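You operate a simulated robot arm through the tools that you are given. There is no shell and no other tool.

You run a simulated robot arm. Do the job below in one go: nothing can be reset, and whatever is moved stays where it is left.

TASK
Drop one bead into each flask on the board, then close the jar.

Only the result counts: the job must be done as asked and must still hold three seconds after the hand-in. Knocking over, shifting, dropping, spilling or breaking anything else fails it.

THE ROBOT
A 5-joint arm with a two-finger parallel gripper, fixed in place. Base frame: the origin is at the foot of the arm, x ahead of it, y to its left, z up. Units: m, degrees, N and s.
It reaches about 1.134 m from its shoulder. Its first joint turns from -149.0 to 149.0 degrees. Payload 1.57 kg.
Tool frame: the origin (TCP) lies between the finger pads and is the grasp point; the fingertips stand 0.03 m ahead of it; z points along the fingers, y is the line along which they close. Largest opening 0.11 m; finger width 0.024, thickness 0.012; the body of the gripper, 0.048 by 0.112 m, starts 0.078 m behind the TCP.
Orientation is that of the tool frame in the base frame, as a unit quaternion [w, x, y, z]. With the fingers straight down and closing along the base's y, the tool's x points along the base's -x, its y along +y and its z along -z.

THE INTERFACE
- The arm moves only by the tool move_arm. Its argument "deltas" is a list of rows, each a list of 7 numbers: the gripper command, from -1 (shut) to 1 (fully open), values between in proportion, then the shift along the tool's x, y, z in m, then the turn, a rotation vector about the tool's x, y, z in degrees. In form: [[grip, tx, ty, tz, ax, ay, az], ...]. A call has 1 to 20 rows; each row shifts and turns the commanded pose from where the row before left it, along the tool's axes as they then stand. Each row takes 0.2 s and may step no farther than 0.05 m and 8.6 degrees from the row before; otherwise, or with a gripper value out of range, the whole call is refused. Where a pose cannot be reached the arm comes as near as it can. A force on the tool above 40 N (or 10 N above the force at the start of the call, whichever is more), or a blocked arm, ends the call early, and 0.2 s more pass. The fingers move at their own pace (about 0.153 m/s each) and stop on an object; they squeeze with about 28 N. The grip force told is the motor's: it shows also when the fingers shut on nothing. Time passes only in rows, and 0.2 s behind the last, so rows that do not move let the fingers close. It gives the time, the measured TCP pose, the force on the tool (base axes), the opening and the grip force at its end, in the units of the frame above (readings bear some noise), with the torque about the TCP (base axes, N m) and any sound that the robot's microphone picked up.
- Cameras (640 x 400 px; columns grow to the right, rows downward): "scene" is fixed at [0.221, -0.6497, 1.5184]; the picture's right is [-0.21, 0.98, 0.00], its down [0.93, 0.20, -0.32] and it looks along [-0.31, -0.07, -0.95] (base axes); focal length 229 px, centre (320, 200). "wrist" rides on the gripper at [0.07, 0.016, -0.141] in the tool frame; the picture's right is [-0.23, 0.97, 0.00], its down [-0.86, -0.20, -0.48] and it looks along [-0.47, -0.11, 0.88] (tool axes); focal length 222 px, centre (320, 200). There is no depth. A picture from a camera that has moved, and an enlarged one, comes with that camera's place and axes in the base frame and with its lens.
- capture(camera): a new picture of that camera. The clock stands still meanwhile.
- move_column(by): slides the trunk up (or, below 0, down) by that many m; the arm rides with it, the base frame stays. It gives what a move gives, with no picture.
- zoom(camera, box): a new picture of the part [left, top, right, bottom] of that camera's present view, enlarged. The clock stands still meanwhile.
- finish_job(): hands the job in; it is judged then, once.

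Nothing tells you positions but the pictures and the camera data. Unless the task says otherwise, let go and move clear before handing in.

The tools are called after "Emit:" as name(argument=value, ...) on one line, values as JSON. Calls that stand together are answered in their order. move_arm: Moves the arm, as the interface text tells. Its arguments: {"type":"object","properties":{"deltas":{"type":"array","items":{"type":"array","items":{"type":"number"}}}},"required":["deltas"]} The other tools are called the same way: move_column (by) slides the trunk up or down; capture (camera) takes a picture; zoom (camera, box) takes an enlarged picture of a part of a camera's view; finish_job () hands the job in.

At the start:

```text
clock: 0.0
tool_pos: [-0.1453, -0.5719, 1.1426]
orientation: [0.0, 0.0, 1.0, 0.0]
contact_force: [0.0, -0.6, -0.4]
moment: [-0.02, -0.03, -0.04]
finger_gap: 0.1103
finger_force: 0.1
trunk travel left (down, up): [-0.876, 0.094]
```

scene: 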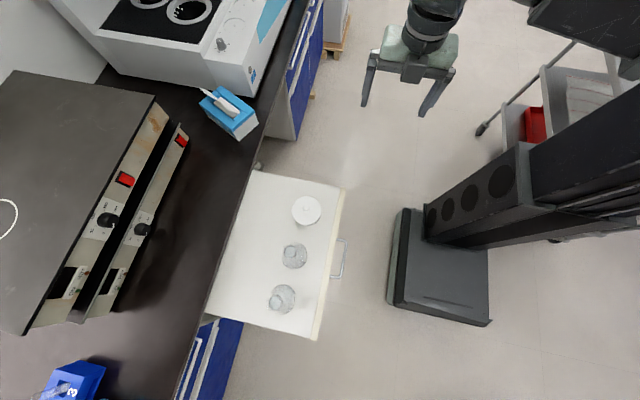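
wrist: 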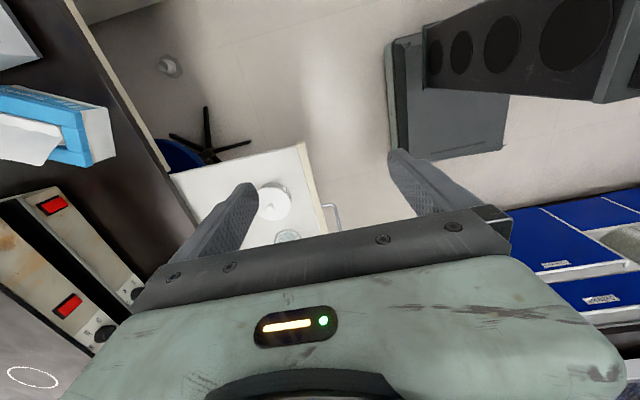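

I see a drawer/board below the bench with a white round thing (maybe the jar or its lid) and two glass items. I'll zoom in to identify them before I move.

Emit:
zoom(camera="scene", box=[200, 160, 360, 350])

Emit:
zoom(camera="scene", box=[260, 180, 340, 230])

Emit:
zoom(camera="scene", box=[250, 230, 330, 320])

Emit:
zoom(camera="wrist", box=[160, 130, 360, 250])

```text
2.11 times, centred on (280, 255) of scene
camera zoom: at [0.221, -0.6497, 1.5184], right [-0.21, 0.98, 0.0], down [0.93, 0.2, -0.32], along [-0.31, -0.07, -0.95], focal length 483 px, centre (404, 84)
```

zoom: 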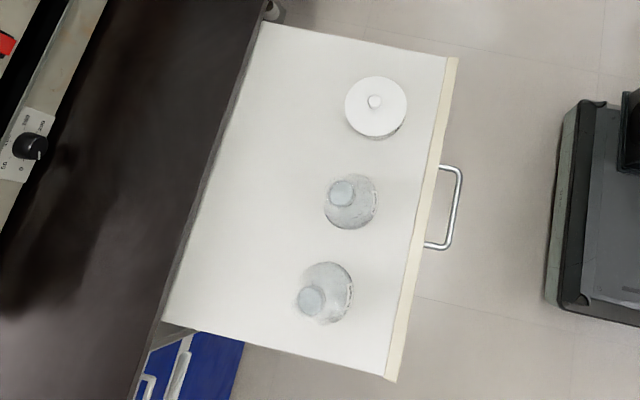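

```text
8.00 times, centred on (300, 205) of scene
camera zoom: at [0.221, -0.6497, 1.5184], right [-0.21, 0.98, 0.0], down [0.93, 0.2, -0.32], along [-0.31, -0.07, -0.95], focal length 1834 px, centre (480, 160)
```

zoom: 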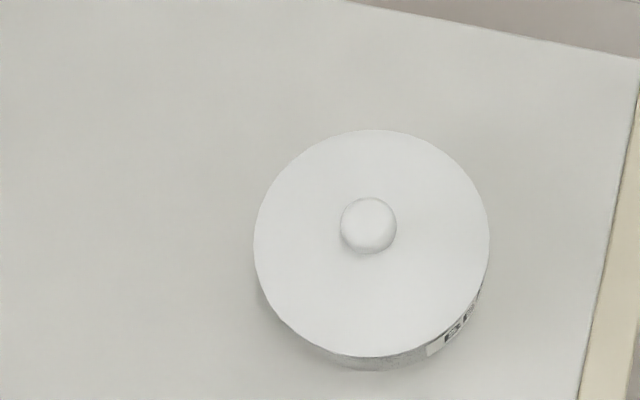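

```text
4.44 times, centred on (290, 275) of scene
camera zoom: at [0.221, -0.6497, 1.5184], right [-0.21, 0.98, 0.0], down [0.93, 0.2, -0.32], along [-0.31, -0.07, -0.95], focal length 1019 px, centre (453, -133)
```

zoom: 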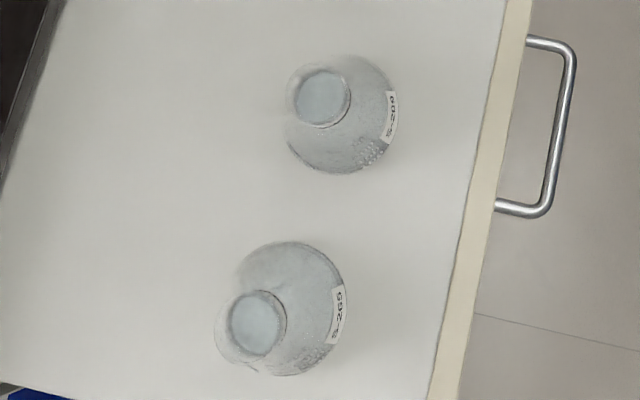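

```text
3.20 times, centred on (260, 190) of wrist
camera zoom: at [-0.216, -0.5545, 1.2838], right [0.23, 0.97, 0.0], down [0.86, -0.2, 0.48], along [0.47, -0.11, -0.88], focal length 711 px, centre (512, 232)
```

zoom: 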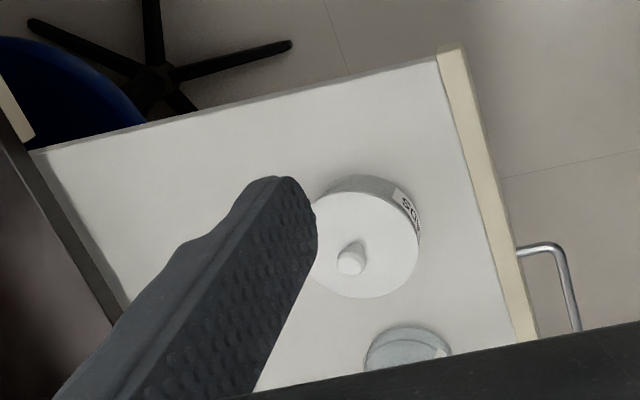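

The board is the pulled-out white leaf: a jar with a knobbed lid (label "BE…", so probably beads), knob at about (0.03, -0.74, 0.82), and two flasks with +x of it. I'll move the arm above the jar for a closer look.

Emit:
move_arm(deltas=[[1, -0.03, -0.028, 0.015, 0, 0, 0], [1, -0.03, -0.028, 0.015, 0, 0, 0], [1, -0.03, -0.028, 0.015, 0, 0, 0], [1, -0.03, -0.028, 0.015, 0, 0, 0], [1, -0.03, -0.028, 0.015, 0, 0, 0], [1, -0.025, -0.027, 0.015, 0, 0, 0], [1, 0, 0, 0, 0, 0, 0]])

Emit:
capture(camera="wrist")

Emit:
capture(camera="scene")

```text
clock: 1.6
tool_pos: [0.0307, -0.7369, 1.1418]
orientation: [0.0, 0.001, 1.0, 0.0]
contact_force: [1.1, -0.9, 0.2]
moment: [-0.02, -0.02, 0.02]
finger_gap: 0.1101
finger_force: 0.1
out of reach, approached as far as the arm can: row 1, 2, 3, 4, 5, 6
trunk travel left (down, up): [-0.876, 0.094]
```

```text
taken
camera wrist: at [-0.0403, -0.72, 1.2838], right [0.23, 0.97, 0.0], down [0.85, -0.2, 0.48], along [0.47, -0.11, -0.88], focal length 222 px, centre (320, 200)
```

wrist: 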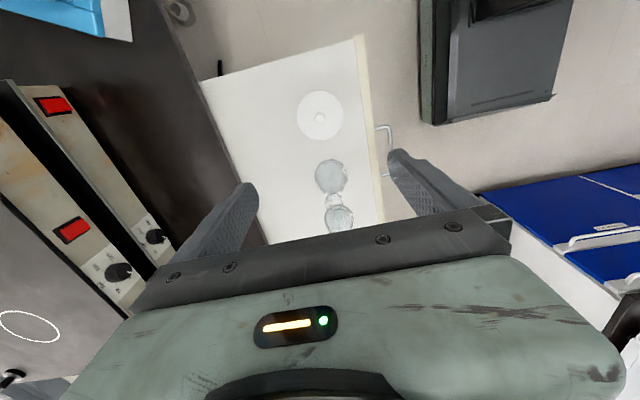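

```text
taken
```

scene: 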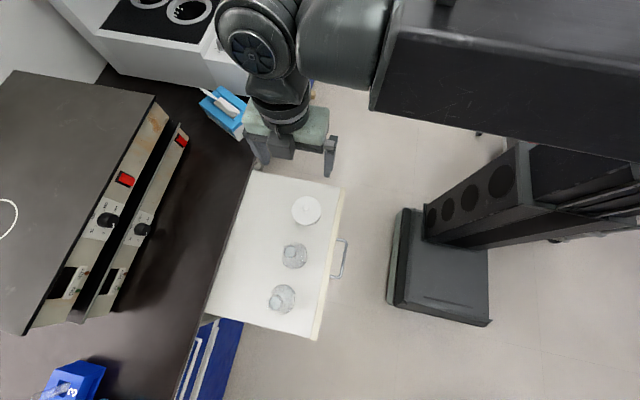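

The arm could not come lower than z≈1.14 at this trunk height, so the trunk has to go down. I'll lower it by 0.15 m and look again.

Emit:
move_column(by=-0.12)

Emit:
move_arm(deltas=[[1, 0, 0, 0, 0, 0, 0]])

Emit:
capture(camera="wrist")

Emit:
zoom(camera="wrist", box=[220, 60, 420, 240])

```text
clock: 3.1
tool_pos: [0.029, -0.7373, 1.0239]
orientation: [0.0, -0.001, 1.0, 0.0]
contact_force: [-0.3, 0.6, -0.4]
moment: [-0.04, -0.04, 0.02]
finger_gap: 0.1098
finger_force: 0.1
trunk travel left (down, up): [-0.756, 0.214]
```

```text
clock: 3.5
tool_pos: [0.0301, -0.7364, 1.0226]
orientation: [0.0, 0.0, 1.0, 0.001]
contact_force: [0.3, -1.3, 0.9]
moment: [-0.03, -0.02, 0.01]
finger_gap: 0.1103
finger_force: 0.0
trunk travel left (down, up): [-0.756, 0.214]
```

```text
taken
camera wrist: at [-0.0406, -0.7199, 1.1638], right [0.23, 0.97, 0.0], down [0.86, -0.2, 0.48], along [0.47, -0.11, -0.88], focal length 222 px, centre (320, 200)
```

wrist: 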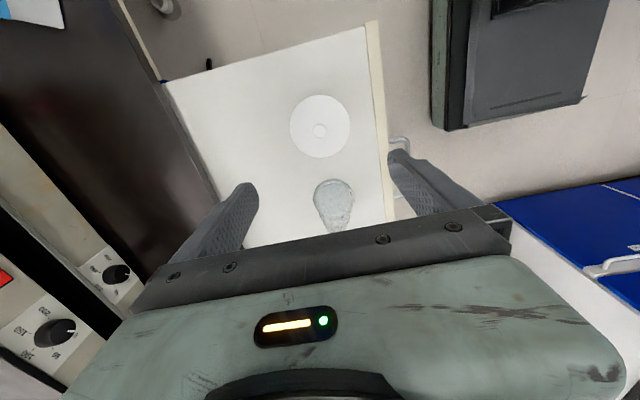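

```text
2.22 times, centred on (320, 150) of wrist
camera zoom: at [-0.0406, -0.7199, 1.1638], right [0.23, 0.97, 0.0], down [0.86, -0.2, 0.48], along [0.47, -0.11, -0.88], focal length 494 px, centre (320, 311)
```

zoom: 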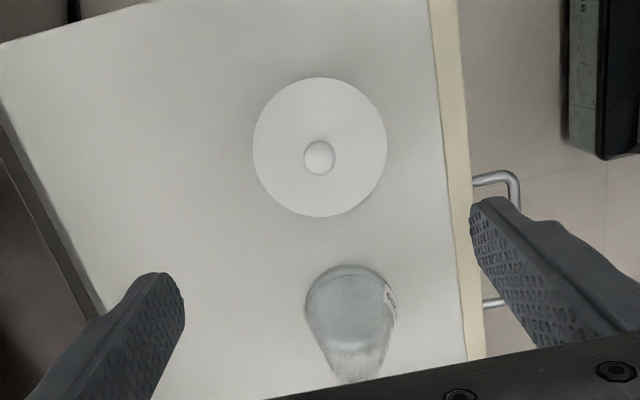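

The knob is confirmed near (0.028, -0.737, 0.82), and the board is at z≈0.75, with the flasks near (0.175, -0.747) and (0.309, -0.75). I'll raise the arm, then lower the trunk, so that the arm has working range around the board.

Emit:
move_arm(deltas=[[1, 0, 0, -0.04, 0, 0, 0], [1, 0, 0, -0.04, 0, 0, 0], [1, 0, 0, -0.04, 0, 0, 0], [1, 0, 0, -0.04, 0, 0, 0], [1, 0, 0, 0, 0, 0, 0]])

Emit:
move_column(by=-0.27)

Emit:
capture(camera="wrist")

Emit:
capture(camera="scene")

```text
clock: 4.7
tool_pos: [0.0295, -0.7371, 1.0237]
orientation: [0.0, -0.001, 1.0, -0.001]
contact_force: [0.2, 0.2, -0.1]
moment: [-0.03, -0.02, 0.0]
finger_gap: 0.1097
finger_force: 0.0
out of reach, approached as far as the arm can: row 1, 2, 3, 4
trunk travel left (down, up): [-0.756, 0.214]
```

```text
clock: 6.9
tool_pos: [0.0314, -0.7341, 0.7908]
orientation: [0.001, 0.0, 1.0, 0.0]
contact_force: [-1.0, -0.2, 45.9]
moment: [0.59, 0.01, -0.07]
finger_gap: 0.1035
finger_force: 0.1
trunk travel left (down, up): [-0.52, 0.45]
stopped: the force on the tool passed its limit at 121 N (the readings are from after the stop); the commanded pose is now the measured one
```

```text
taken
camera wrist: at [-0.0405, -0.7178, 0.931], right [0.23, 0.97, 0.0], down [0.85, -0.2, 0.48], along [0.47, -0.11, -0.88], focal length 222 px, centre (320, 200)
```

wrist: 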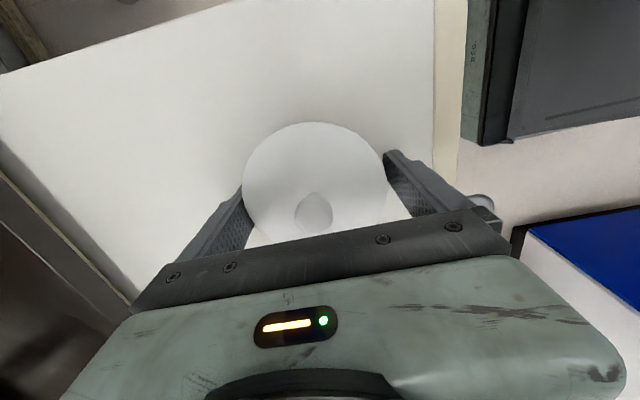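

```text
taken
```

scene: 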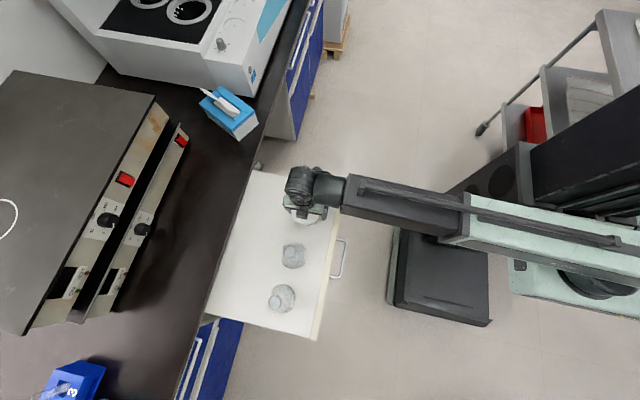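

The arm did not rise, and I should not have queued the trunk move behind that untested raise. The trunk therefore brought the fingertips down around the lid until they pressed on something at about z 0.76. The arm itself seems unable to change height, so the trunk has to do it. I'll back straight up and check whether anything was moved.

Emit:
move_column(by=0.1)

```text
clock: 8.2
tool_pos: [0.0302, -0.7382, 0.8873]
orientation: [0.0, -0.001, 1.0, 0.001]
contact_force: [0.0, 0.3, -0.6]
moment: [-0.04, 0.0, -0.02]
finger_gap: 0.1098
finger_force: 0.1
trunk travel left (down, up): [-0.62, 0.35]
```

Emit:
capture(camera="wrist")

Emit:
zoom(camera="wrist", box=[220, 60, 420, 240])

Emit:
zoom(camera="scene", box=[200, 160, 360, 350])

```text
taken
camera wrist: at [-0.0405, -0.7205, 1.0281], right [0.23, 0.97, 0.0], down [0.85, -0.2, 0.48], along [0.47, -0.11, -0.88], focal length 222 px, centre (320, 200)
```

wrist: 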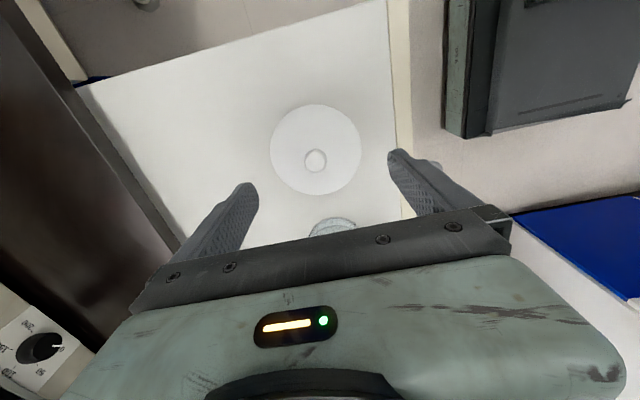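

```text
2.22 times, centred on (320, 150) of wrist
camera zoom: at [-0.0405, -0.7205, 1.0281], right [0.23, 0.97, 0.0], down [0.85, -0.2, 0.48], along [0.47, -0.11, -0.88], focal length 494 px, centre (320, 311)
```

zoom: 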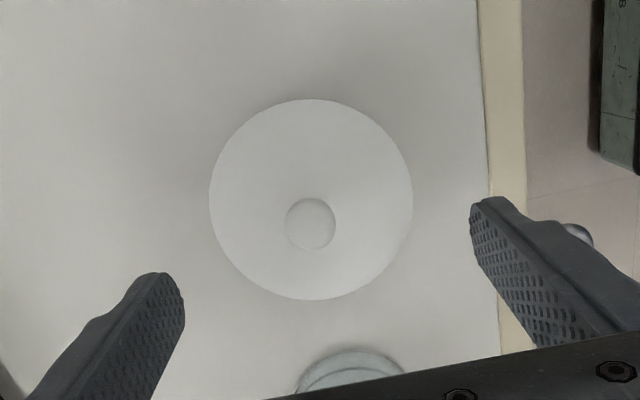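

```text
2.11 times, centred on (280, 255) of scene
camera zoom: at [0.221, -0.6497, 1.5184], right [-0.21, 0.98, 0.0], down [0.93, 0.2, -0.32], along [-0.31, -0.07, -0.95], focal length 483 px, centre (404, 84)
```

zoom: 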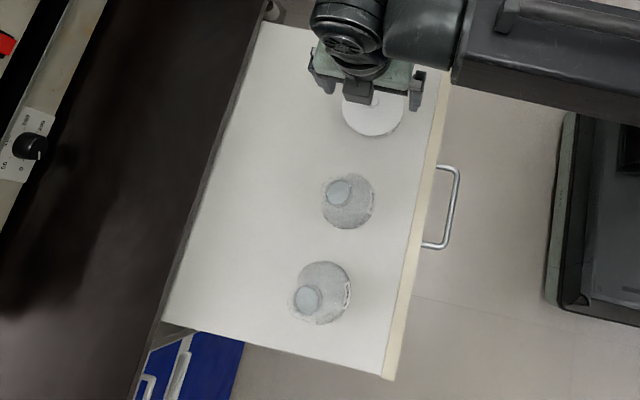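

The jar and flasks are standing. I'll compare with the same enlarged view I took before the press to see whether anything shifted.

Emit:
zoom(camera="scene", box=[250, 230, 330, 320])

Emit:
zoom(camera="scene", box=[260, 180, 340, 230])

```text
4.44 times, centred on (290, 275) of scene
camera zoom: at [0.221, -0.6497, 1.5184], right [-0.21, 0.98, 0.0], down [0.93, 0.2, -0.32], along [-0.31, -0.07, -0.95], focal length 1019 px, centre (453, -133)
```

zoom: 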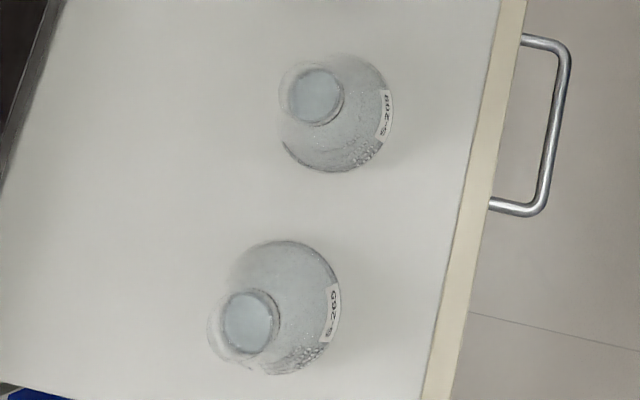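

```text
8.00 times, centred on (300, 205) of scene
camera zoom: at [0.221, -0.6497, 1.5184], right [-0.21, 0.98, 0.0], down [0.93, 0.2, -0.32], along [-0.31, -0.07, -0.95], focal length 1834 px, centre (480, 160)
```

zoom: 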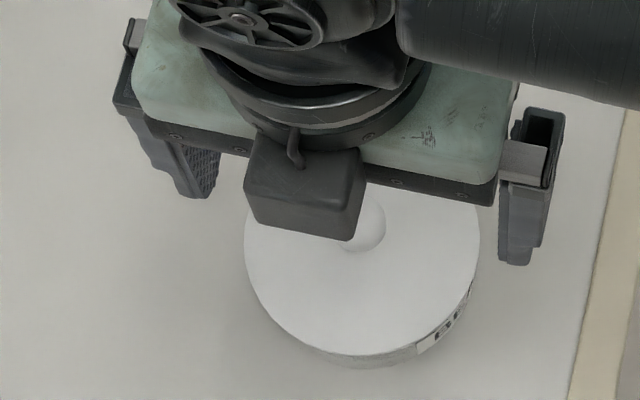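

The whole leaf slid in about 5 mm (−y) with everything on it when the fingertips pressed it. All the items are upright and in the same places relative to each other. From here I'll use small trunk steps only. Next I'll centre over the knob at about (0.0275, -0.741), narrow the fingers and creep down.

Emit:
move_arm(deltas=[[0.0, 0.003, -0.003, 0, 0, 0, 0], [0.0, 0, 0, 0, 0, 0, 0]])

Emit:
zoom(camera="wrist", box=[220, 60, 420, 240])

```text
clock: 8.8
tool_pos: [0.0284, -0.7397, 0.887]
orientation: [0.001, 0.0, 1.0, 0.001]
contact_force: [-0.2, -0.2, 0.3]
moment: [-0.02, 0.01, 0.01]
finger_gap: 0.0549
finger_force: 0.0
trunk travel left (down, up): [-0.62, 0.35]
```

```text
2.22 times, centred on (320, 150) of wrist
camera zoom: at [-0.0438, -0.7226, 1.0281], right [0.23, 0.97, 0.0], down [0.85, -0.2, 0.48], along [0.47, -0.11, -0.88], focal length 494 px, centre (320, 311)
```

zoom: 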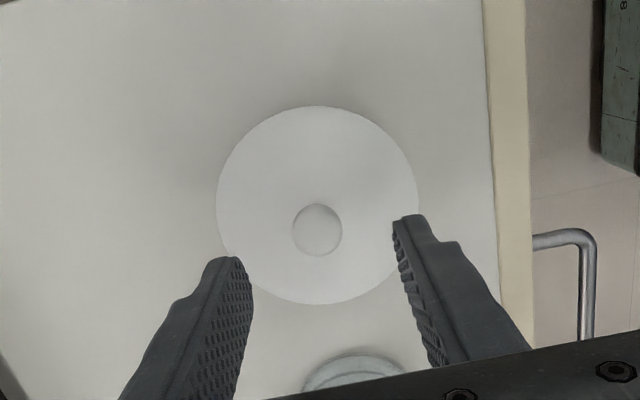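

The knob sits about 2 mm further in −y and 2 mm in +x than the finger centre. I'll nudge the tool over and go down 3 cm.

Emit:
move_arm(deltas=[[0.0, -0.002, -0.002, 0, 0, 0, 0], [0.0, 0, 0, 0, 0, 0, 0]])

Emit:
move_column(by=-0.035)

Emit:
zoom(camera="wrist", box=[220, 60, 420, 240])

Emit:
zoom(camera="scene", box=[260, 170, 340, 230])

```text
clock: 9.4
tool_pos: [0.0311, -0.7423, 0.8875]
orientation: [0.0, 0.0, 1.0, 0.001]
contact_force: [0.1, -0.5, -0.4]
moment: [-0.03, -0.01, 0.01]
finger_gap: 0.0553
finger_force: 0.1
trunk travel left (down, up): [-0.62, 0.35]
```

```text
clock: 10.2
tool_pos: [0.029, -0.7417, 0.8518]
orientation: [0.0, 0.0, 1.0, 0.001]
contact_force: [0.6, 0.5, -0.1]
moment: [-0.02, 0.0, 0.01]
finger_gap: 0.055
finger_force: 0.0
trunk travel left (down, up): [-0.585, 0.385]
```

```text
2.22 times, centred on (320, 150) of wrist
camera zoom: at [-0.0413, -0.7246, 0.9931], right [0.23, 0.97, 0.0], down [0.85, -0.2, 0.48], along [0.47, -0.11, -0.88], focal length 494 px, centre (320, 311)
```

zoom: 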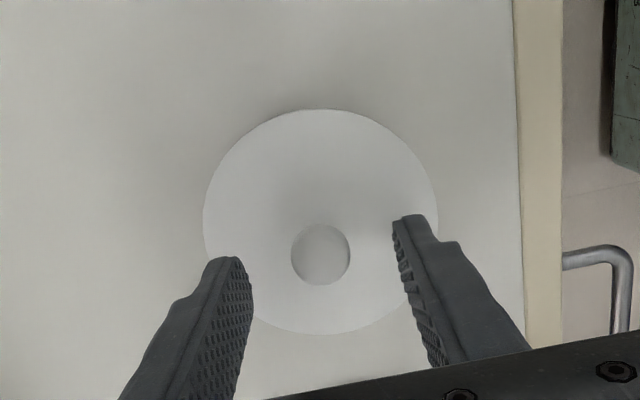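

```text
6.67 times, centred on (300, 200) of scene
camera zoom: at [0.221, -0.6497, 1.5184], right [-0.21, 0.98, 0.0], down [0.93, 0.2, -0.32], along [-0.31, -0.07, -0.95], focal length 1528 px, centre (453, 200)
```

zoom: 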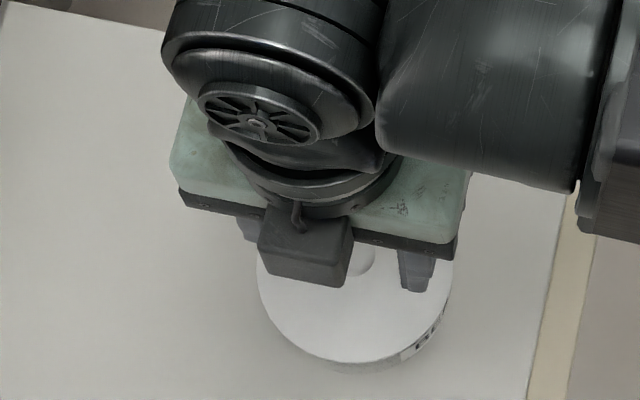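

The knob is now centred between the fingers. The lid top is near z 0.80 and the knob top near 0.82, so I'll go 15 mm lower and then close gently.

Emit:
move_column(by=-0.015)

Emit:
zoom(camera="wrist", box=[220, 60, 420, 240])

```text
clock: 10.8
tool_pos: [0.0294, -0.7419, 0.8372]
orientation: [0.001, 0.0, 1.0, 0.001]
contact_force: [-0.9, -0.3, 0.5]
moment: [0.05, 0.01, -0.03]
finger_gap: 0.0551
finger_force: 0.1
trunk travel left (down, up): [-0.57, 0.4]
```

```text
2.22 times, centred on (320, 150) of wrist
camera zoom: at [-0.0413, -0.7247, 0.9781], right [0.23, 0.97, 0.0], down [0.85, -0.2, 0.48], along [0.47, -0.11, -0.88], focal length 494 px, centre (320, 311)
```

zoom: 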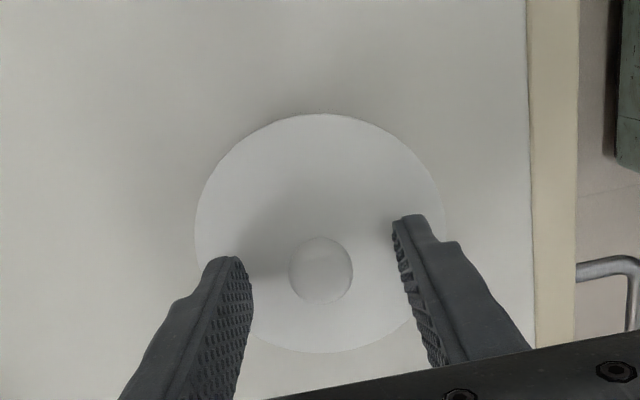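

The fingertips straddle the knob with no contact force. I'll close on it.

Emit:
move_arm(deltas=[[-0.3, 0, 0, 0, 0, 0, 0], [-0.5, 0, 0, 0, 0, 0, 0], [-0.7, 0, 0, 0, 0, 0, 0], [-1, 0, 0, 0, 0, 0, 0], [-1, 0, 0, 0, 0, 0, 0]])

Emit:
zoom(camera="wrist", box=[220, 60, 420, 240])

```text
clock: 12.0
tool_pos: [0.0282, -0.7422, 0.8376]
orientation: [0.0, 0.0, 1.0, 0.0]
contact_force: [0.0, 0.1, -1.4]
moment: [0.0, 0.01, -0.01]
finger_gap: 0.0201
finger_force: 27.9
trunk travel left (down, up): [-0.57, 0.4]
heard: snap
```

```text
2.22 times, centred on (320, 150) of wrist
camera zoom: at [-0.0413, -0.7247, 0.9781], right [0.23, 0.97, 0.0], down [0.85, -0.2, 0.48], along [0.47, -0.11, -0.88], focal length 494 px, centre (320, 311)
```

zoom: 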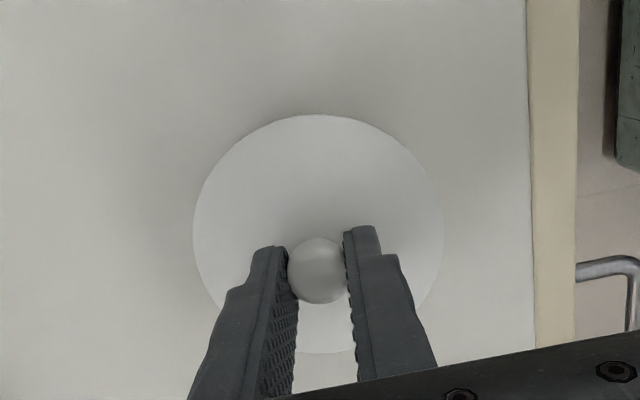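

The knob is held at a gap of 20 mm, and I heard a snap as it closed. The knob looks whole, so I'll lift 2 cm and see whether the lid comes alone or drags the jar with it.

Emit:
move_column(by=0.015)

Emit:
capture(camera="wrist")

Emit:
zoom(camera="scene", box=[260, 170, 340, 230])

```text
clock: 12.6
tool_pos: [0.0296, -0.7421, 0.853]
orientation: [0.0, 0.0, 1.0, 0.0]
contact_force: [0.8, 0.9, 0.2]
moment: [0.0, 0.01, 0.0]
finger_gap: 0.0201
finger_force: 28.2
trunk travel left (down, up): [-0.585, 0.385]
```

```text
taken
camera wrist: at [-0.0413, -0.7247, 0.9931], right [0.23, 0.97, 0.0], down [0.85, -0.2, 0.48], along [0.47, -0.11, -0.88], focal length 222 px, centre (320, 200)
```

wrist: 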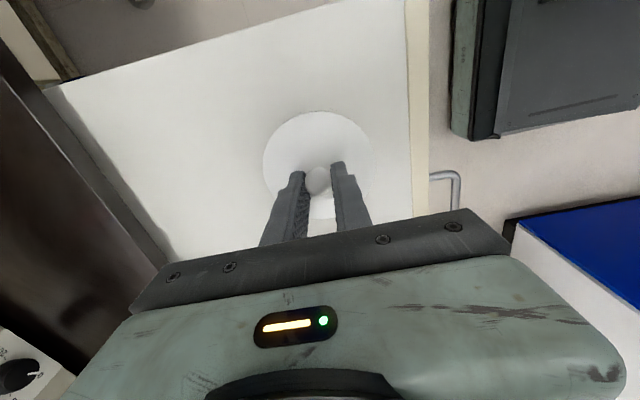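

```text
6.67 times, centred on (300, 200) of scene
camera zoom: at [0.221, -0.6497, 1.5184], right [-0.21, 0.98, 0.0], down [0.93, 0.2, -0.32], along [-0.31, -0.07, -0.95], focal length 1528 px, centre (453, 200)
```

zoom: 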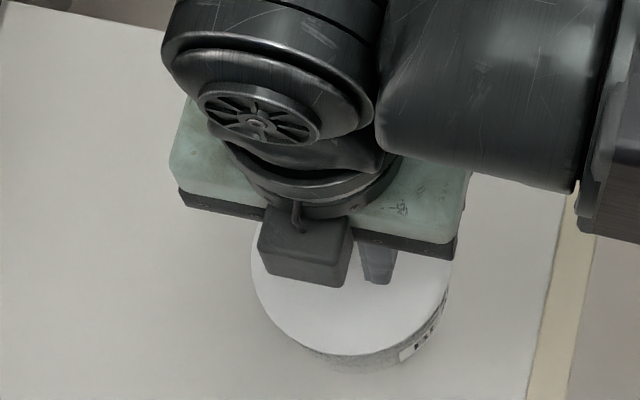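

I'll look closer to see whether there is a gap between lid and jar.

Emit:
zoom(camera="wrist", box=[250, 90, 390, 230])

Emit:
zoom(camera="scene", box=[285, 195, 325, 225])

```text
2.86 times, centred on (320, 160) of wrist
camera zoom: at [-0.0413, -0.7247, 0.9931], right [0.23, 0.97, 0.0], down [0.85, -0.2, 0.48], along [0.47, -0.11, -0.88], focal length 635 px, centre (320, 314)
```

zoom: 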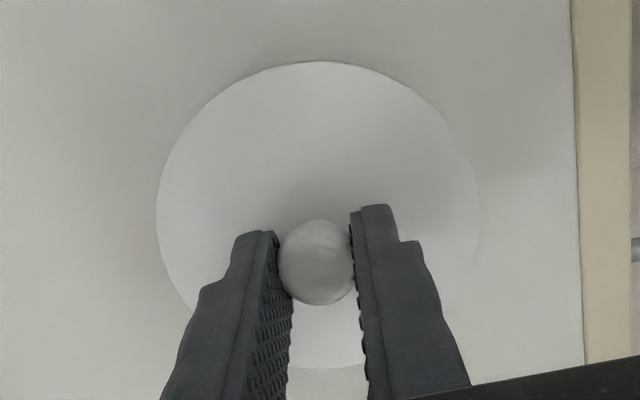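

```text
13.33 times, centred on (305, 210) of scene
camera zoom: at [0.221, -0.6497, 1.5184], right [-0.21, 0.98, 0.0], down [0.93, 0.2, -0.32], along [-0.31, -0.07, -0.95], focal length 3056 px, centre (520, 67)
```

zoom: 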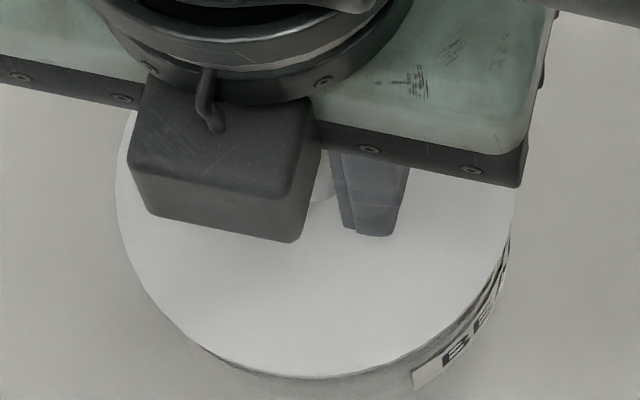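

The lid is off and the jar has stayed on the board. I'll raise the lid clear, then carry it to the free area at about (0.03, -0.865).

Emit:
move_column(by=0.06)

Emit:
zoom(camera="wrist", box=[220, 60, 420, 240])

Emit:
zoom(camera="scene", box=[240, 160, 360, 240])

```text
clock: 13.6
tool_pos: [0.0292, -0.7412, 0.9124]
orientation: [-0.001, 0.0, 1.0, 0.001]
contact_force: [-0.3, -0.2, 0.7]
moment: [0.05, 0.04, -0.01]
finger_gap: 0.0197
finger_force: 27.9
trunk travel left (down, up): [-0.645, 0.325]
```

```text
2.22 times, centred on (320, 150) of wrist
camera zoom: at [-0.0413, -0.7247, 1.0531], right [0.23, 0.97, 0.0], down [0.86, -0.2, 0.48], along [0.47, -0.11, -0.88], focal length 494 px, centre (320, 311)
```

zoom: 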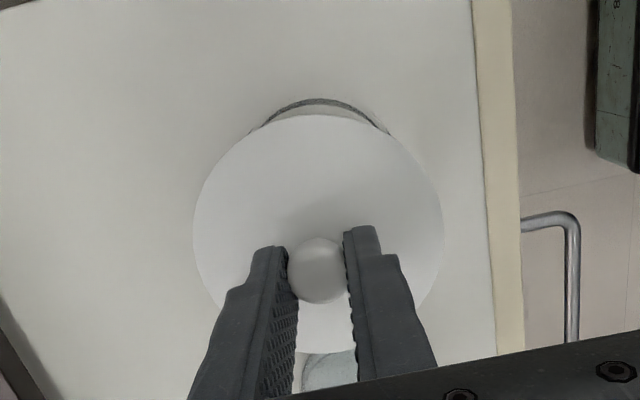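

```text
5.00 times, centred on (300, 200) of scene
camera zoom: at [0.221, -0.6497, 1.5184], right [-0.21, 0.98, 0.0], down [0.93, 0.2, -0.32], along [-0.31, -0.07, -0.95], focal length 1146 px, centre (420, 200)
```

zoom: 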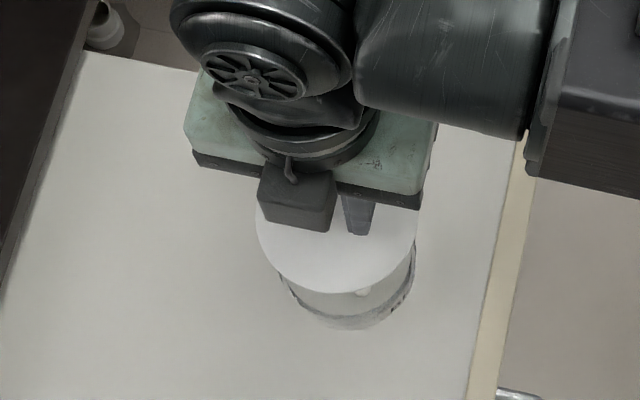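

The lid is clear of the jar. I'll carry it sideways to the free area.

Emit:
move_arm(deltas=[[-1, 0, -0.031, 0, 0, 0, 0], [-1, 0, -0.031, 0, 0, 0, 0], [-1, 0, -0.031, 0, 0, 0, 0], [-1, 0, -0.031, 0, 0, 0, 0], [-1, 0, 0, 0, 0, 0, 0]])

Emit:
capture(camera="wrist")

Emit:
zoom(camera="scene", box=[220, 150, 360, 240])

```text
clock: 14.8
tool_pos: [0.0295, -0.8658, 0.9127]
orientation: [0.001, 0.0, 1.0, 0.001]
contact_force: [0.7, 0.1, 0.2]
moment: [0.02, 0.01, 0.02]
finger_gap: 0.0201
finger_force: 28.9
trunk travel left (down, up): [-0.645, 0.325]
```

```text
taken
camera wrist: at [-0.042, -0.8494, 1.053], right [0.23, 0.97, 0.0], down [0.86, -0.2, 0.48], along [0.47, -0.11, -0.88], focal length 222 px, centre (320, 200)
```

wrist: 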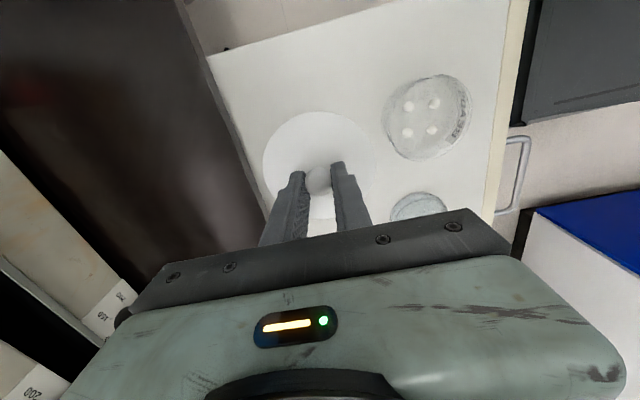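

```text
4.44 times, centred on (290, 195) of scene
camera zoom: at [0.221, -0.6497, 1.5184], right [-0.21, 0.98, 0.0], down [0.93, 0.2, -0.32], along [-0.31, -0.07, -0.95], focal length 1019 px, centre (453, 222)
```

zoom: 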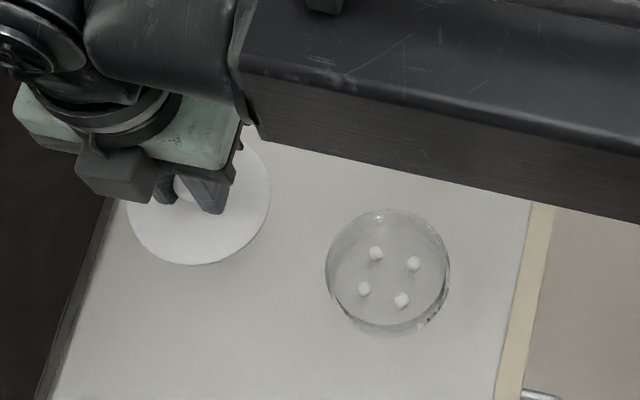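

The open jar shows four separate white beads on its floor. I'll now set the lid down slowly on the board.

Emit:
move_column(by=-0.085)

Emit:
zoom(camera="scene", box=[220, 150, 360, 240])

Emit:
zoom(camera="wrist", box=[220, 60, 420, 240])

```text
clock: 16.1
tool_pos: [0.0283, -0.8663, 0.8272]
orientation: [0.0, 0.0, 1.0, 0.0]
contact_force: [-0.2, -0.1, -1.5]
moment: [0.0, -0.01, -0.01]
finger_gap: 0.0202
finger_force: 28.3
trunk travel left (down, up): [-0.56, 0.41]
```

```text
4.44 times, centred on (290, 195) of scene
camera zoom: at [0.221, -0.6497, 1.5184], right [-0.21, 0.98, 0.0], down [0.93, 0.2, -0.32], along [-0.31, -0.07, -0.95], focal length 1019 px, centre (453, 222)
```

zoom: 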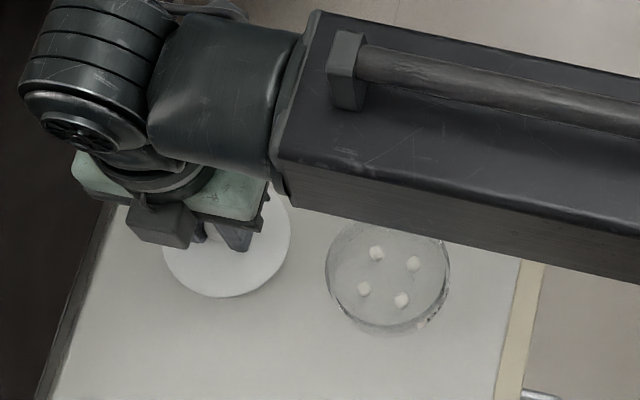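

```text
2.22 times, centred on (320, 150) of wrist
camera zoom: at [-0.0421, -0.849, 0.9681], right [0.23, 0.97, 0.0], down [0.85, -0.2, 0.48], along [0.47, -0.11, -0.88], focal length 494 px, centre (320, 311)
```

zoom: 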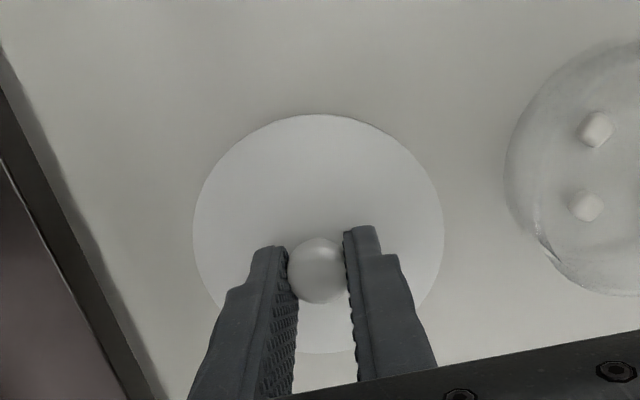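

Emit:
move_column(by=-0.008)

Emit:
move_column(by=-0.004)

```text
clock: 16.6
tool_pos: [0.0286, -0.8654, 0.8192]
orientation: [-0.001, 0.0, 1.0, 0.0]
contact_force: [0.3, -0.4, -0.4]
moment: [-0.04, -0.03, -0.02]
finger_gap: 0.02
finger_force: 27.9
trunk travel left (down, up): [-0.552, 0.418]
```

```text
clock: 17.1
tool_pos: [0.0286, -0.8662, 0.8148]
orientation: [0.001, 0.0, 1.0, 0.001]
contact_force: [0.0, -0.4, -0.3]
moment: [0.02, 0.0, 0.0]
finger_gap: 0.0202
finger_force: 27.8
trunk travel left (down, up): [-0.548, 0.422]
```

No contact yet, so I'll continue in 3 mm steps, checking the force after each.

Emit:
move_column(by=-0.003)

Emit:
zoom(camera="wrist", box=[240, 90, 400, 230])

```text
clock: 17.7
tool_pos: [0.0306, -0.8657, 0.8114]
orientation: [0.001, 0.0, 1.0, 0.001]
contact_force: [-0.3, -0.7, -1.1]
moment: [0.0, -0.03, -0.02]
finger_gap: 0.0201
finger_force: 28.1
trunk travel left (down, up): [-0.545, 0.425]
```

```text
2.86 times, centred on (320, 160) of wrist
camera zoom: at [-0.0421, -0.8491, 0.9531], right [0.23, 0.97, 0.0], down [0.85, -0.2, 0.48], along [0.47, -0.11, -0.88], focal length 635 px, centre (320, 314)
```

zoom: 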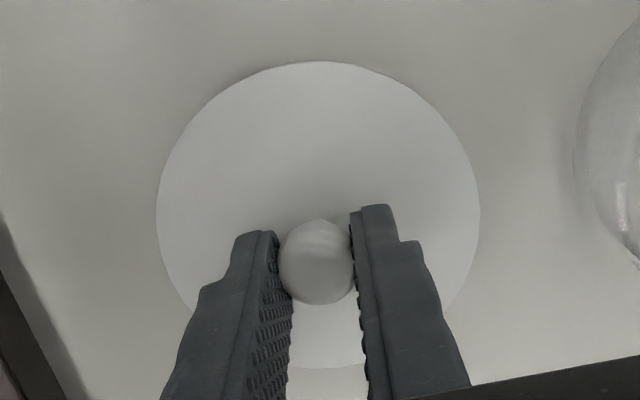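

Emit:
move_column(by=-0.003)

```text
clock: 18.2
tool_pos: [0.0281, -0.8652, 0.8101]
orientation: [-0.001, 0.0, 1.0, 0.001]
contact_force: [-0.1, 0.4, -0.3]
moment: [0.01, 0.0, -0.02]
finger_gap: 0.0199
finger_force: 28.2
trunk travel left (down, up): [-0.542, 0.428]
```

Emit:
move_column(by=-0.003)

```text
clock: 18.7
tool_pos: [0.0285, -0.8652, 0.805]
orientation: [0.0, 0.001, 1.0, 0.001]
contact_force: [-1.1, 0.7, -0.4]
moment: [-0.03, 0.0, -0.02]
finger_gap: 0.0202
finger_force: 27.7
trunk travel left (down, up): [-0.539, 0.431]
```

Emit:
move_column(by=-0.003)

Emit:
zoom(camera="scene", box=[250, 180, 310, 220])

```text
clock: 19.2
tool_pos: [0.0286, -0.8654, 0.803]
orientation: [0.0, 0.0, 1.0, 0.001]
contact_force: [0.6, -0.2, -0.9]
moment: [0.01, 0.04, 0.05]
finger_gap: 0.0197
finger_force: 27.6
trunk travel left (down, up): [-0.536, 0.434]
```

```text
10.00 times, centred on (280, 200) of scene
camera zoom: at [0.221, -0.6497, 1.5184], right [-0.21, 0.98, 0.0], down [0.93, 0.2, -0.32], along [-0.31, -0.07, -0.95], focal length 2292 px, centre (720, 200)
```

zoom: 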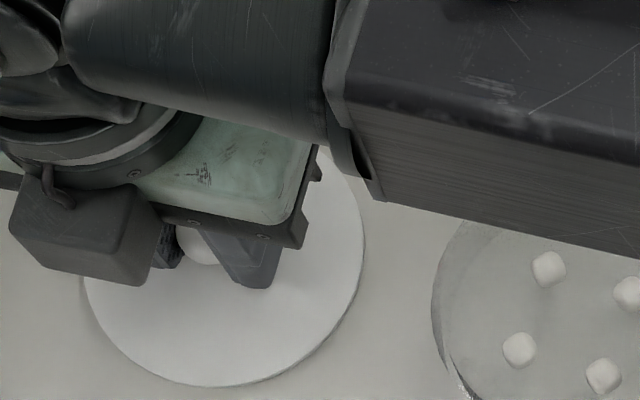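

Emit:
move_column(by=-0.003)

```text
clock: 19.8
tool_pos: [0.0296, -0.8644, 0.7999]
orientation: [0.0, -0.001, 1.0, 0.001]
contact_force: [-0.1, -1.0, 6.7]
moment: [-0.02, 0.04, -0.01]
finger_gap: 0.0202
finger_force: 27.4
trunk travel left (down, up): [-0.533, 0.437]
```

The lid is on the board (6.7 N at TCP z 0.800), so the lid's seat on the jar is about 38 mm higher. I'll release it and rise.

Emit:
move_arm(deltas=[[-0.5, 0, 0, 0, 0, 0, 0], [-0.2, 0, 0, 0, 0, 0, 0], [0.0, 0, 0, 0, 0, 0, 0]])

Emit:
move_column(by=0.13)

Emit:
capture(camera="wrist")

Emit:
zoom(camera="wrist", box=[220, 60, 420, 240])

```text
clock: 20.6
tool_pos: [0.0283, -0.8651, 0.7996]
orientation: [0.0, 0.0, 1.0, 0.001]
contact_force: [-0.2, -0.3, -0.1]
moment: [-0.02, -0.01, 0.01]
finger_gap: 0.0551
finger_force: 0.2
trunk travel left (down, up): [-0.533, 0.437]
```

```text
clock: 22.1
tool_pos: [0.0294, -0.8652, 0.9307]
orientation: [0.0, 0.0, 1.0, 0.001]
contact_force: [1.1, 0.7, 0.3]
moment: [0.02, 0.01, 0.03]
finger_gap: 0.0547
finger_force: 0.1
trunk travel left (down, up): [-0.663, 0.307]
```

```text
taken
camera wrist: at [-0.0421, -0.8491, 1.071], right [0.23, 0.97, 0.0], down [0.85, -0.2, 0.48], along [0.47, -0.11, -0.88], focal length 222 px, centre (320, 200)
```

wrist: 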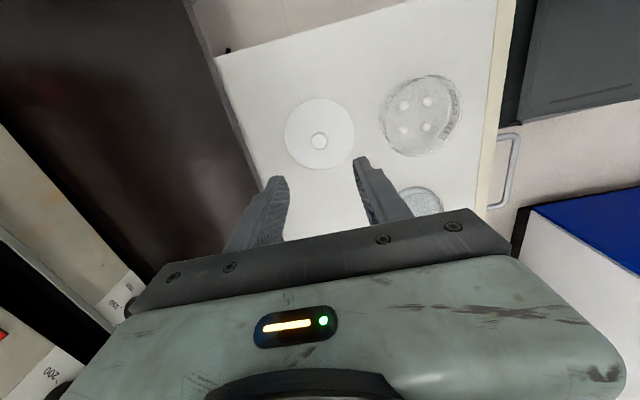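

```text
2.22 times, centred on (320, 150) of wrist
camera zoom: at [-0.0421, -0.8491, 1.071], right [0.23, 0.97, 0.0], down [0.85, -0.2, 0.48], along [0.47, -0.11, -0.88], focal length 494 px, centre (320, 311)
```

zoom: 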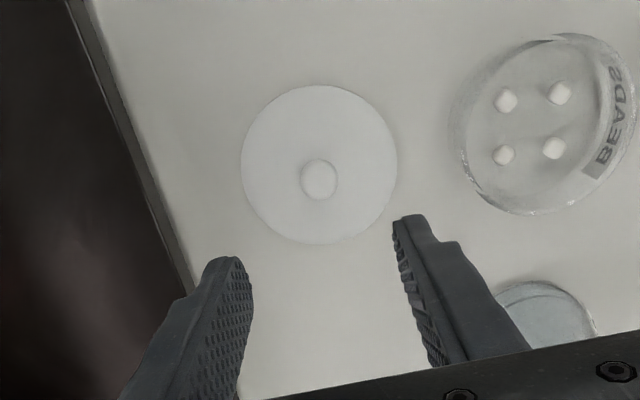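

The lid rests flat and the jar is labelled BEADS. I'll move back over the jar to locate the beads.

Emit:
move_arm(deltas=[[0, 0, 0.031, 0, 0, 0, 0], [0, 0, 0.031, 0, 0, 0, 0], [0, 0, 0.031, 0, 0, 0, 0], [0, 0, 0.031, 0, 0, 0, 0], [0, 0, 0, 0, 0, 0, 0]])

Emit:
zoom(camera="wrist", box=[220, 60, 420, 240])

Emit:
zoom(camera="wrist", box=[270, 100, 370, 180])

Emit:
zoom(camera="scene", box=[270, 180, 350, 230])

```text
clock: 23.3
tool_pos: [0.0289, -0.7409, 0.9306]
orientation: [0.0, 0.0, 1.0, 0.0]
contact_force: [-0.3, -0.1, -0.7]
moment: [-0.02, -0.01, 0.02]
finger_gap: 0.055
finger_force: 0.0
trunk travel left (down, up): [-0.663, 0.307]
```

```text
2.22 times, centred on (320, 150) of wrist
camera zoom: at [-0.0425, -0.7245, 1.0712], right [0.23, 0.97, 0.0], down [0.85, -0.2, 0.48], along [0.47, -0.11, -0.88], focal length 494 px, centre (320, 311)
```

zoom: 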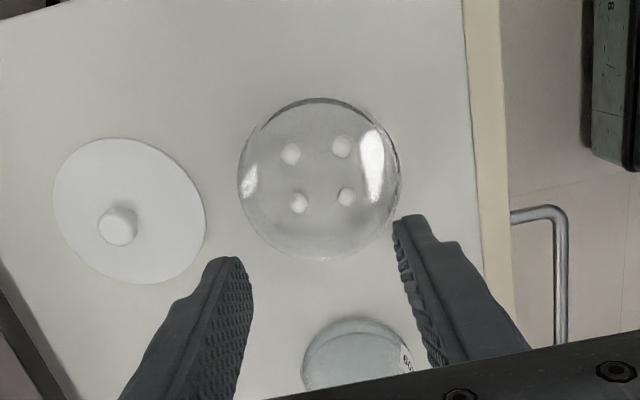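

```text
5.00 times, centred on (320, 140) of wrist
camera zoom: at [-0.0425, -0.7245, 1.0712], right [0.23, 0.97, 0.0], down [0.85, -0.2, 0.48], along [0.47, -0.11, -0.88], focal length 1111 px, centre (320, 500)
```

zoom: 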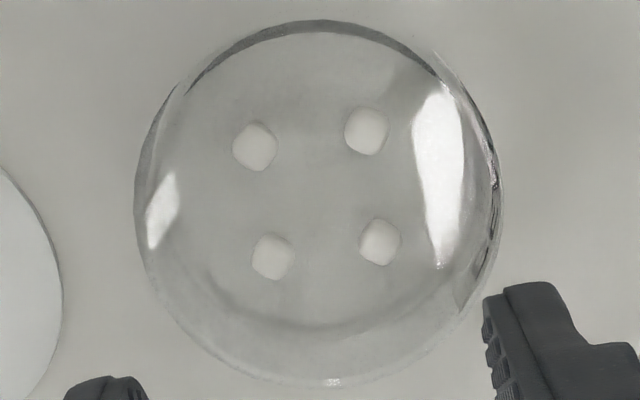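

```text
8.00 times, centred on (310, 205) of scene
camera zoom: at [0.221, -0.6497, 1.5184], right [-0.21, 0.98, 0.0], down [0.93, 0.2, -0.32], along [-0.31, -0.07, -0.95], focal length 1834 px, centre (400, 160)
```

zoom: 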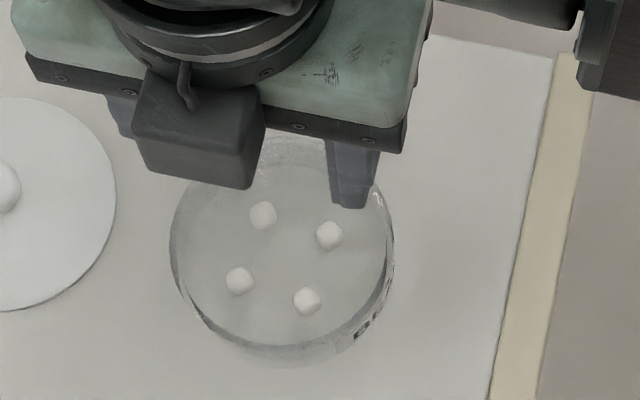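

Four beads (~11 mm) sit in a square at about A(.012,-.755), B(.015,-.725), C(.042,-.758) and D(.045,-.728), with the jar centre at (.028,-.741) and an inner radius of about 42 mm. I'll spin the tool by 39.5° so the fingers close tangentially on D and A, which clears the wall and the neighbouring beads.

Emit:
move_arm(deltas=[[0, 0, 0, 0, 0, 0, -7.9], [0, 0, 0, 0, 0, 0, -7.9], [0, 0, 0, 0, 0, 0, -7.9], [0, 0, 0, 0, 0, 0, -7.9], [0, 0, 0, 0, 0, 0, -7.9], [0, 0, 0, 0, 0, 0, 0]])

Emit:
capture(camera="wrist")

Emit:
zoom(camera="wrist", box=[260, 80, 380, 180])

```text
clock: 24.7
tool_pos: [0.0275, -0.7411, 0.9303]
orientation: [0.001, -0.339, 0.941, 0.001]
contact_force: [-1.0, 0.1, -0.3]
moment: [0.03, -0.01, 0.0]
finger_gap: 0.0551
finger_force: 0.0
trunk travel left (down, up): [-0.663, 0.307]
```

```text
taken
camera wrist: at [-0.0365, -0.7734, 1.071], right [-0.45, 0.9, 0.0], down [0.79, 0.39, 0.48], along [0.43, 0.22, -0.88], focal length 222 px, centre (320, 200)
```

wrist: 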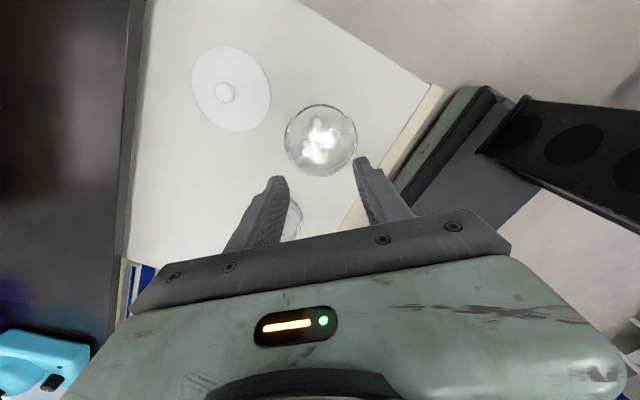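

```text
4.00 times, centred on (320, 130) of wrist
camera zoom: at [-0.0365, -0.7734, 1.071], right [-0.45, 0.9, 0.0], down [0.79, 0.39, 0.48], along [0.43, 0.22, -0.88], focal length 888 px, centre (320, 480)
```

zoom: 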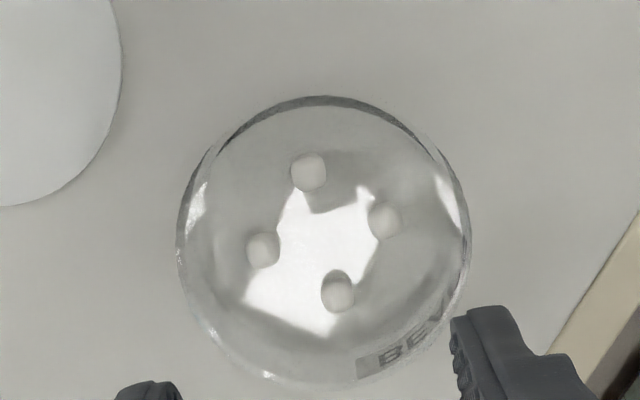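

Combining both views, D is at about (.043,-.728) and A at about (.011,-.7545). I'll centre over D with a 22 mm opening and come down to just above the jar rim.

Emit:
move_arm(deltas=[[-0.6, -0.0202, 0, 0, 0, 0, 0], [-0.6, 0, 0, 0, 0, 0, 0]])

Emit:
move_column(by=-0.085)

Emit:
zoom(camera="wrist", box=[260, 80, 380, 200])

Emit:
zoom(camera="scene", box=[270, 180, 350, 230])

```text
clock: 25.3
tool_pos: [0.0457, -0.7296, 0.9302]
orientation: [0.0, -0.338, 0.941, 0.001]
contact_force: [0.0, 0.3, 0.3]
moment: [-0.01, 0.05, 0.0]
finger_gap: 0.0219
finger_force: 0.1
trunk travel left (down, up): [-0.663, 0.307]
```

```text
clock: 26.5
tool_pos: [0.045, -0.7284, 0.8446]
orientation: [0.001, -0.338, 0.941, 0.0]
contact_force: [0.7, -0.8, -0.8]
moment: [0.01, -0.03, 0.01]
finger_gap: 0.022
finger_force: 0.1
trunk travel left (down, up): [-0.578, 0.392]
```

```text
3.33 times, centred on (320, 140) of wrist
camera zoom: at [-0.0207, -0.7604, 0.986], right [-0.44, 0.9, 0.0], down [0.79, 0.39, 0.48], along [0.43, 0.21, -0.88], focal length 740 px, centre (320, 400)
```

zoom: 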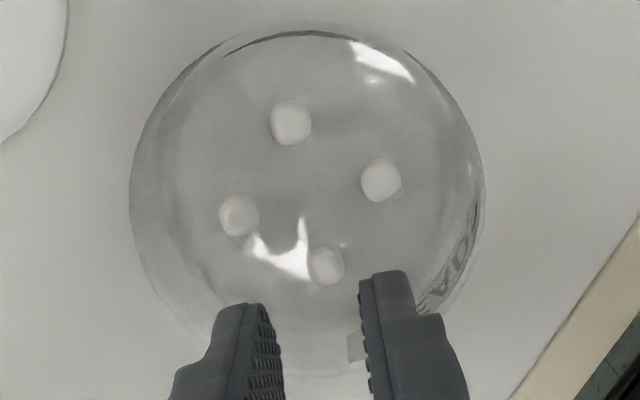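

```text
8.00 times, centred on (310, 205) of scene
camera zoom: at [0.221, -0.6497, 1.5184], right [-0.21, 0.98, 0.0], down [0.93, 0.2, -0.32], along [-0.31, -0.07, -0.95], focal length 1834 px, centre (400, 160)
```

zoom: 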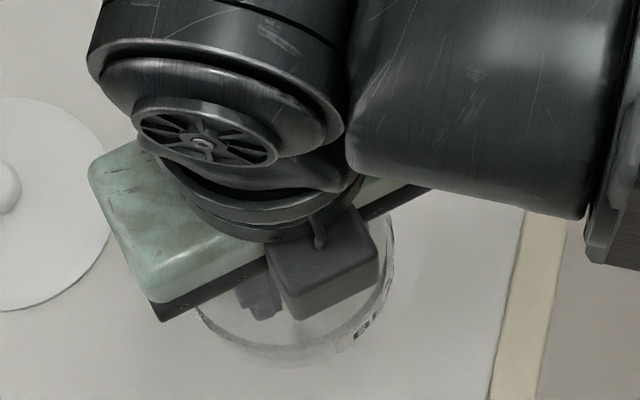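

D is within about 1 mm of the finger centre. I'll nudge over and go inside the jar, to tips at about 0.78.

Emit:
move_arm(deltas=[[-0.6, -0.001, 0.001, 0, 0, 0, 0], [-0.6, 0, 0, 0, 0, 0, 0]])

Emit:
move_column(by=-0.032)

Emit:
zoom(camera="wrist", box=[260, 80, 380, 200])

```text
clock: 27.1
tool_pos: [0.0455, -0.7278, 0.8446]
orientation: [0.001, -0.338, 0.941, 0.001]
contact_force: [-0.1, 0.2, 0.0]
moment: [-0.02, 0.01, -0.02]
finger_gap: 0.0222
finger_force: 0.0
trunk travel left (down, up): [-0.578, 0.392]
```

```text
clock: 27.9
tool_pos: [0.0444, -0.7279, 0.8125]
orientation: [0.0, -0.337, 0.941, 0.001]
contact_force: [0.5, -0.5, -0.1]
moment: [-0.01, 0.04, -0.02]
finger_gap: 0.0219
finger_force: 0.1
trunk travel left (down, up): [-0.546, 0.424]
```

```text
3.33 times, centred on (320, 140) of wrist
camera zoom: at [-0.0203, -0.759, 0.954], right [-0.44, 0.9, 0.0], down [0.79, 0.39, 0.48], along [0.43, 0.21, -0.88], focal length 740 px, centre (320, 400)
```

zoom: 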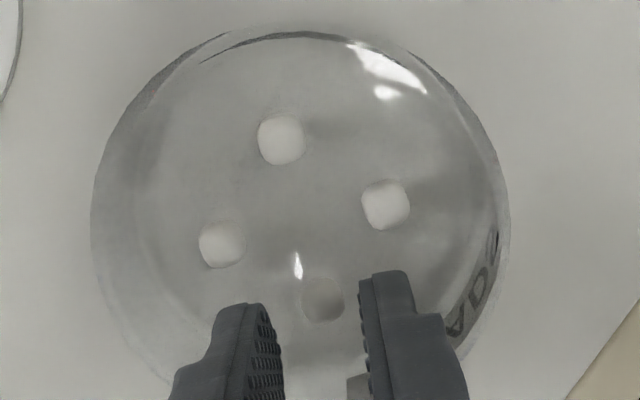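

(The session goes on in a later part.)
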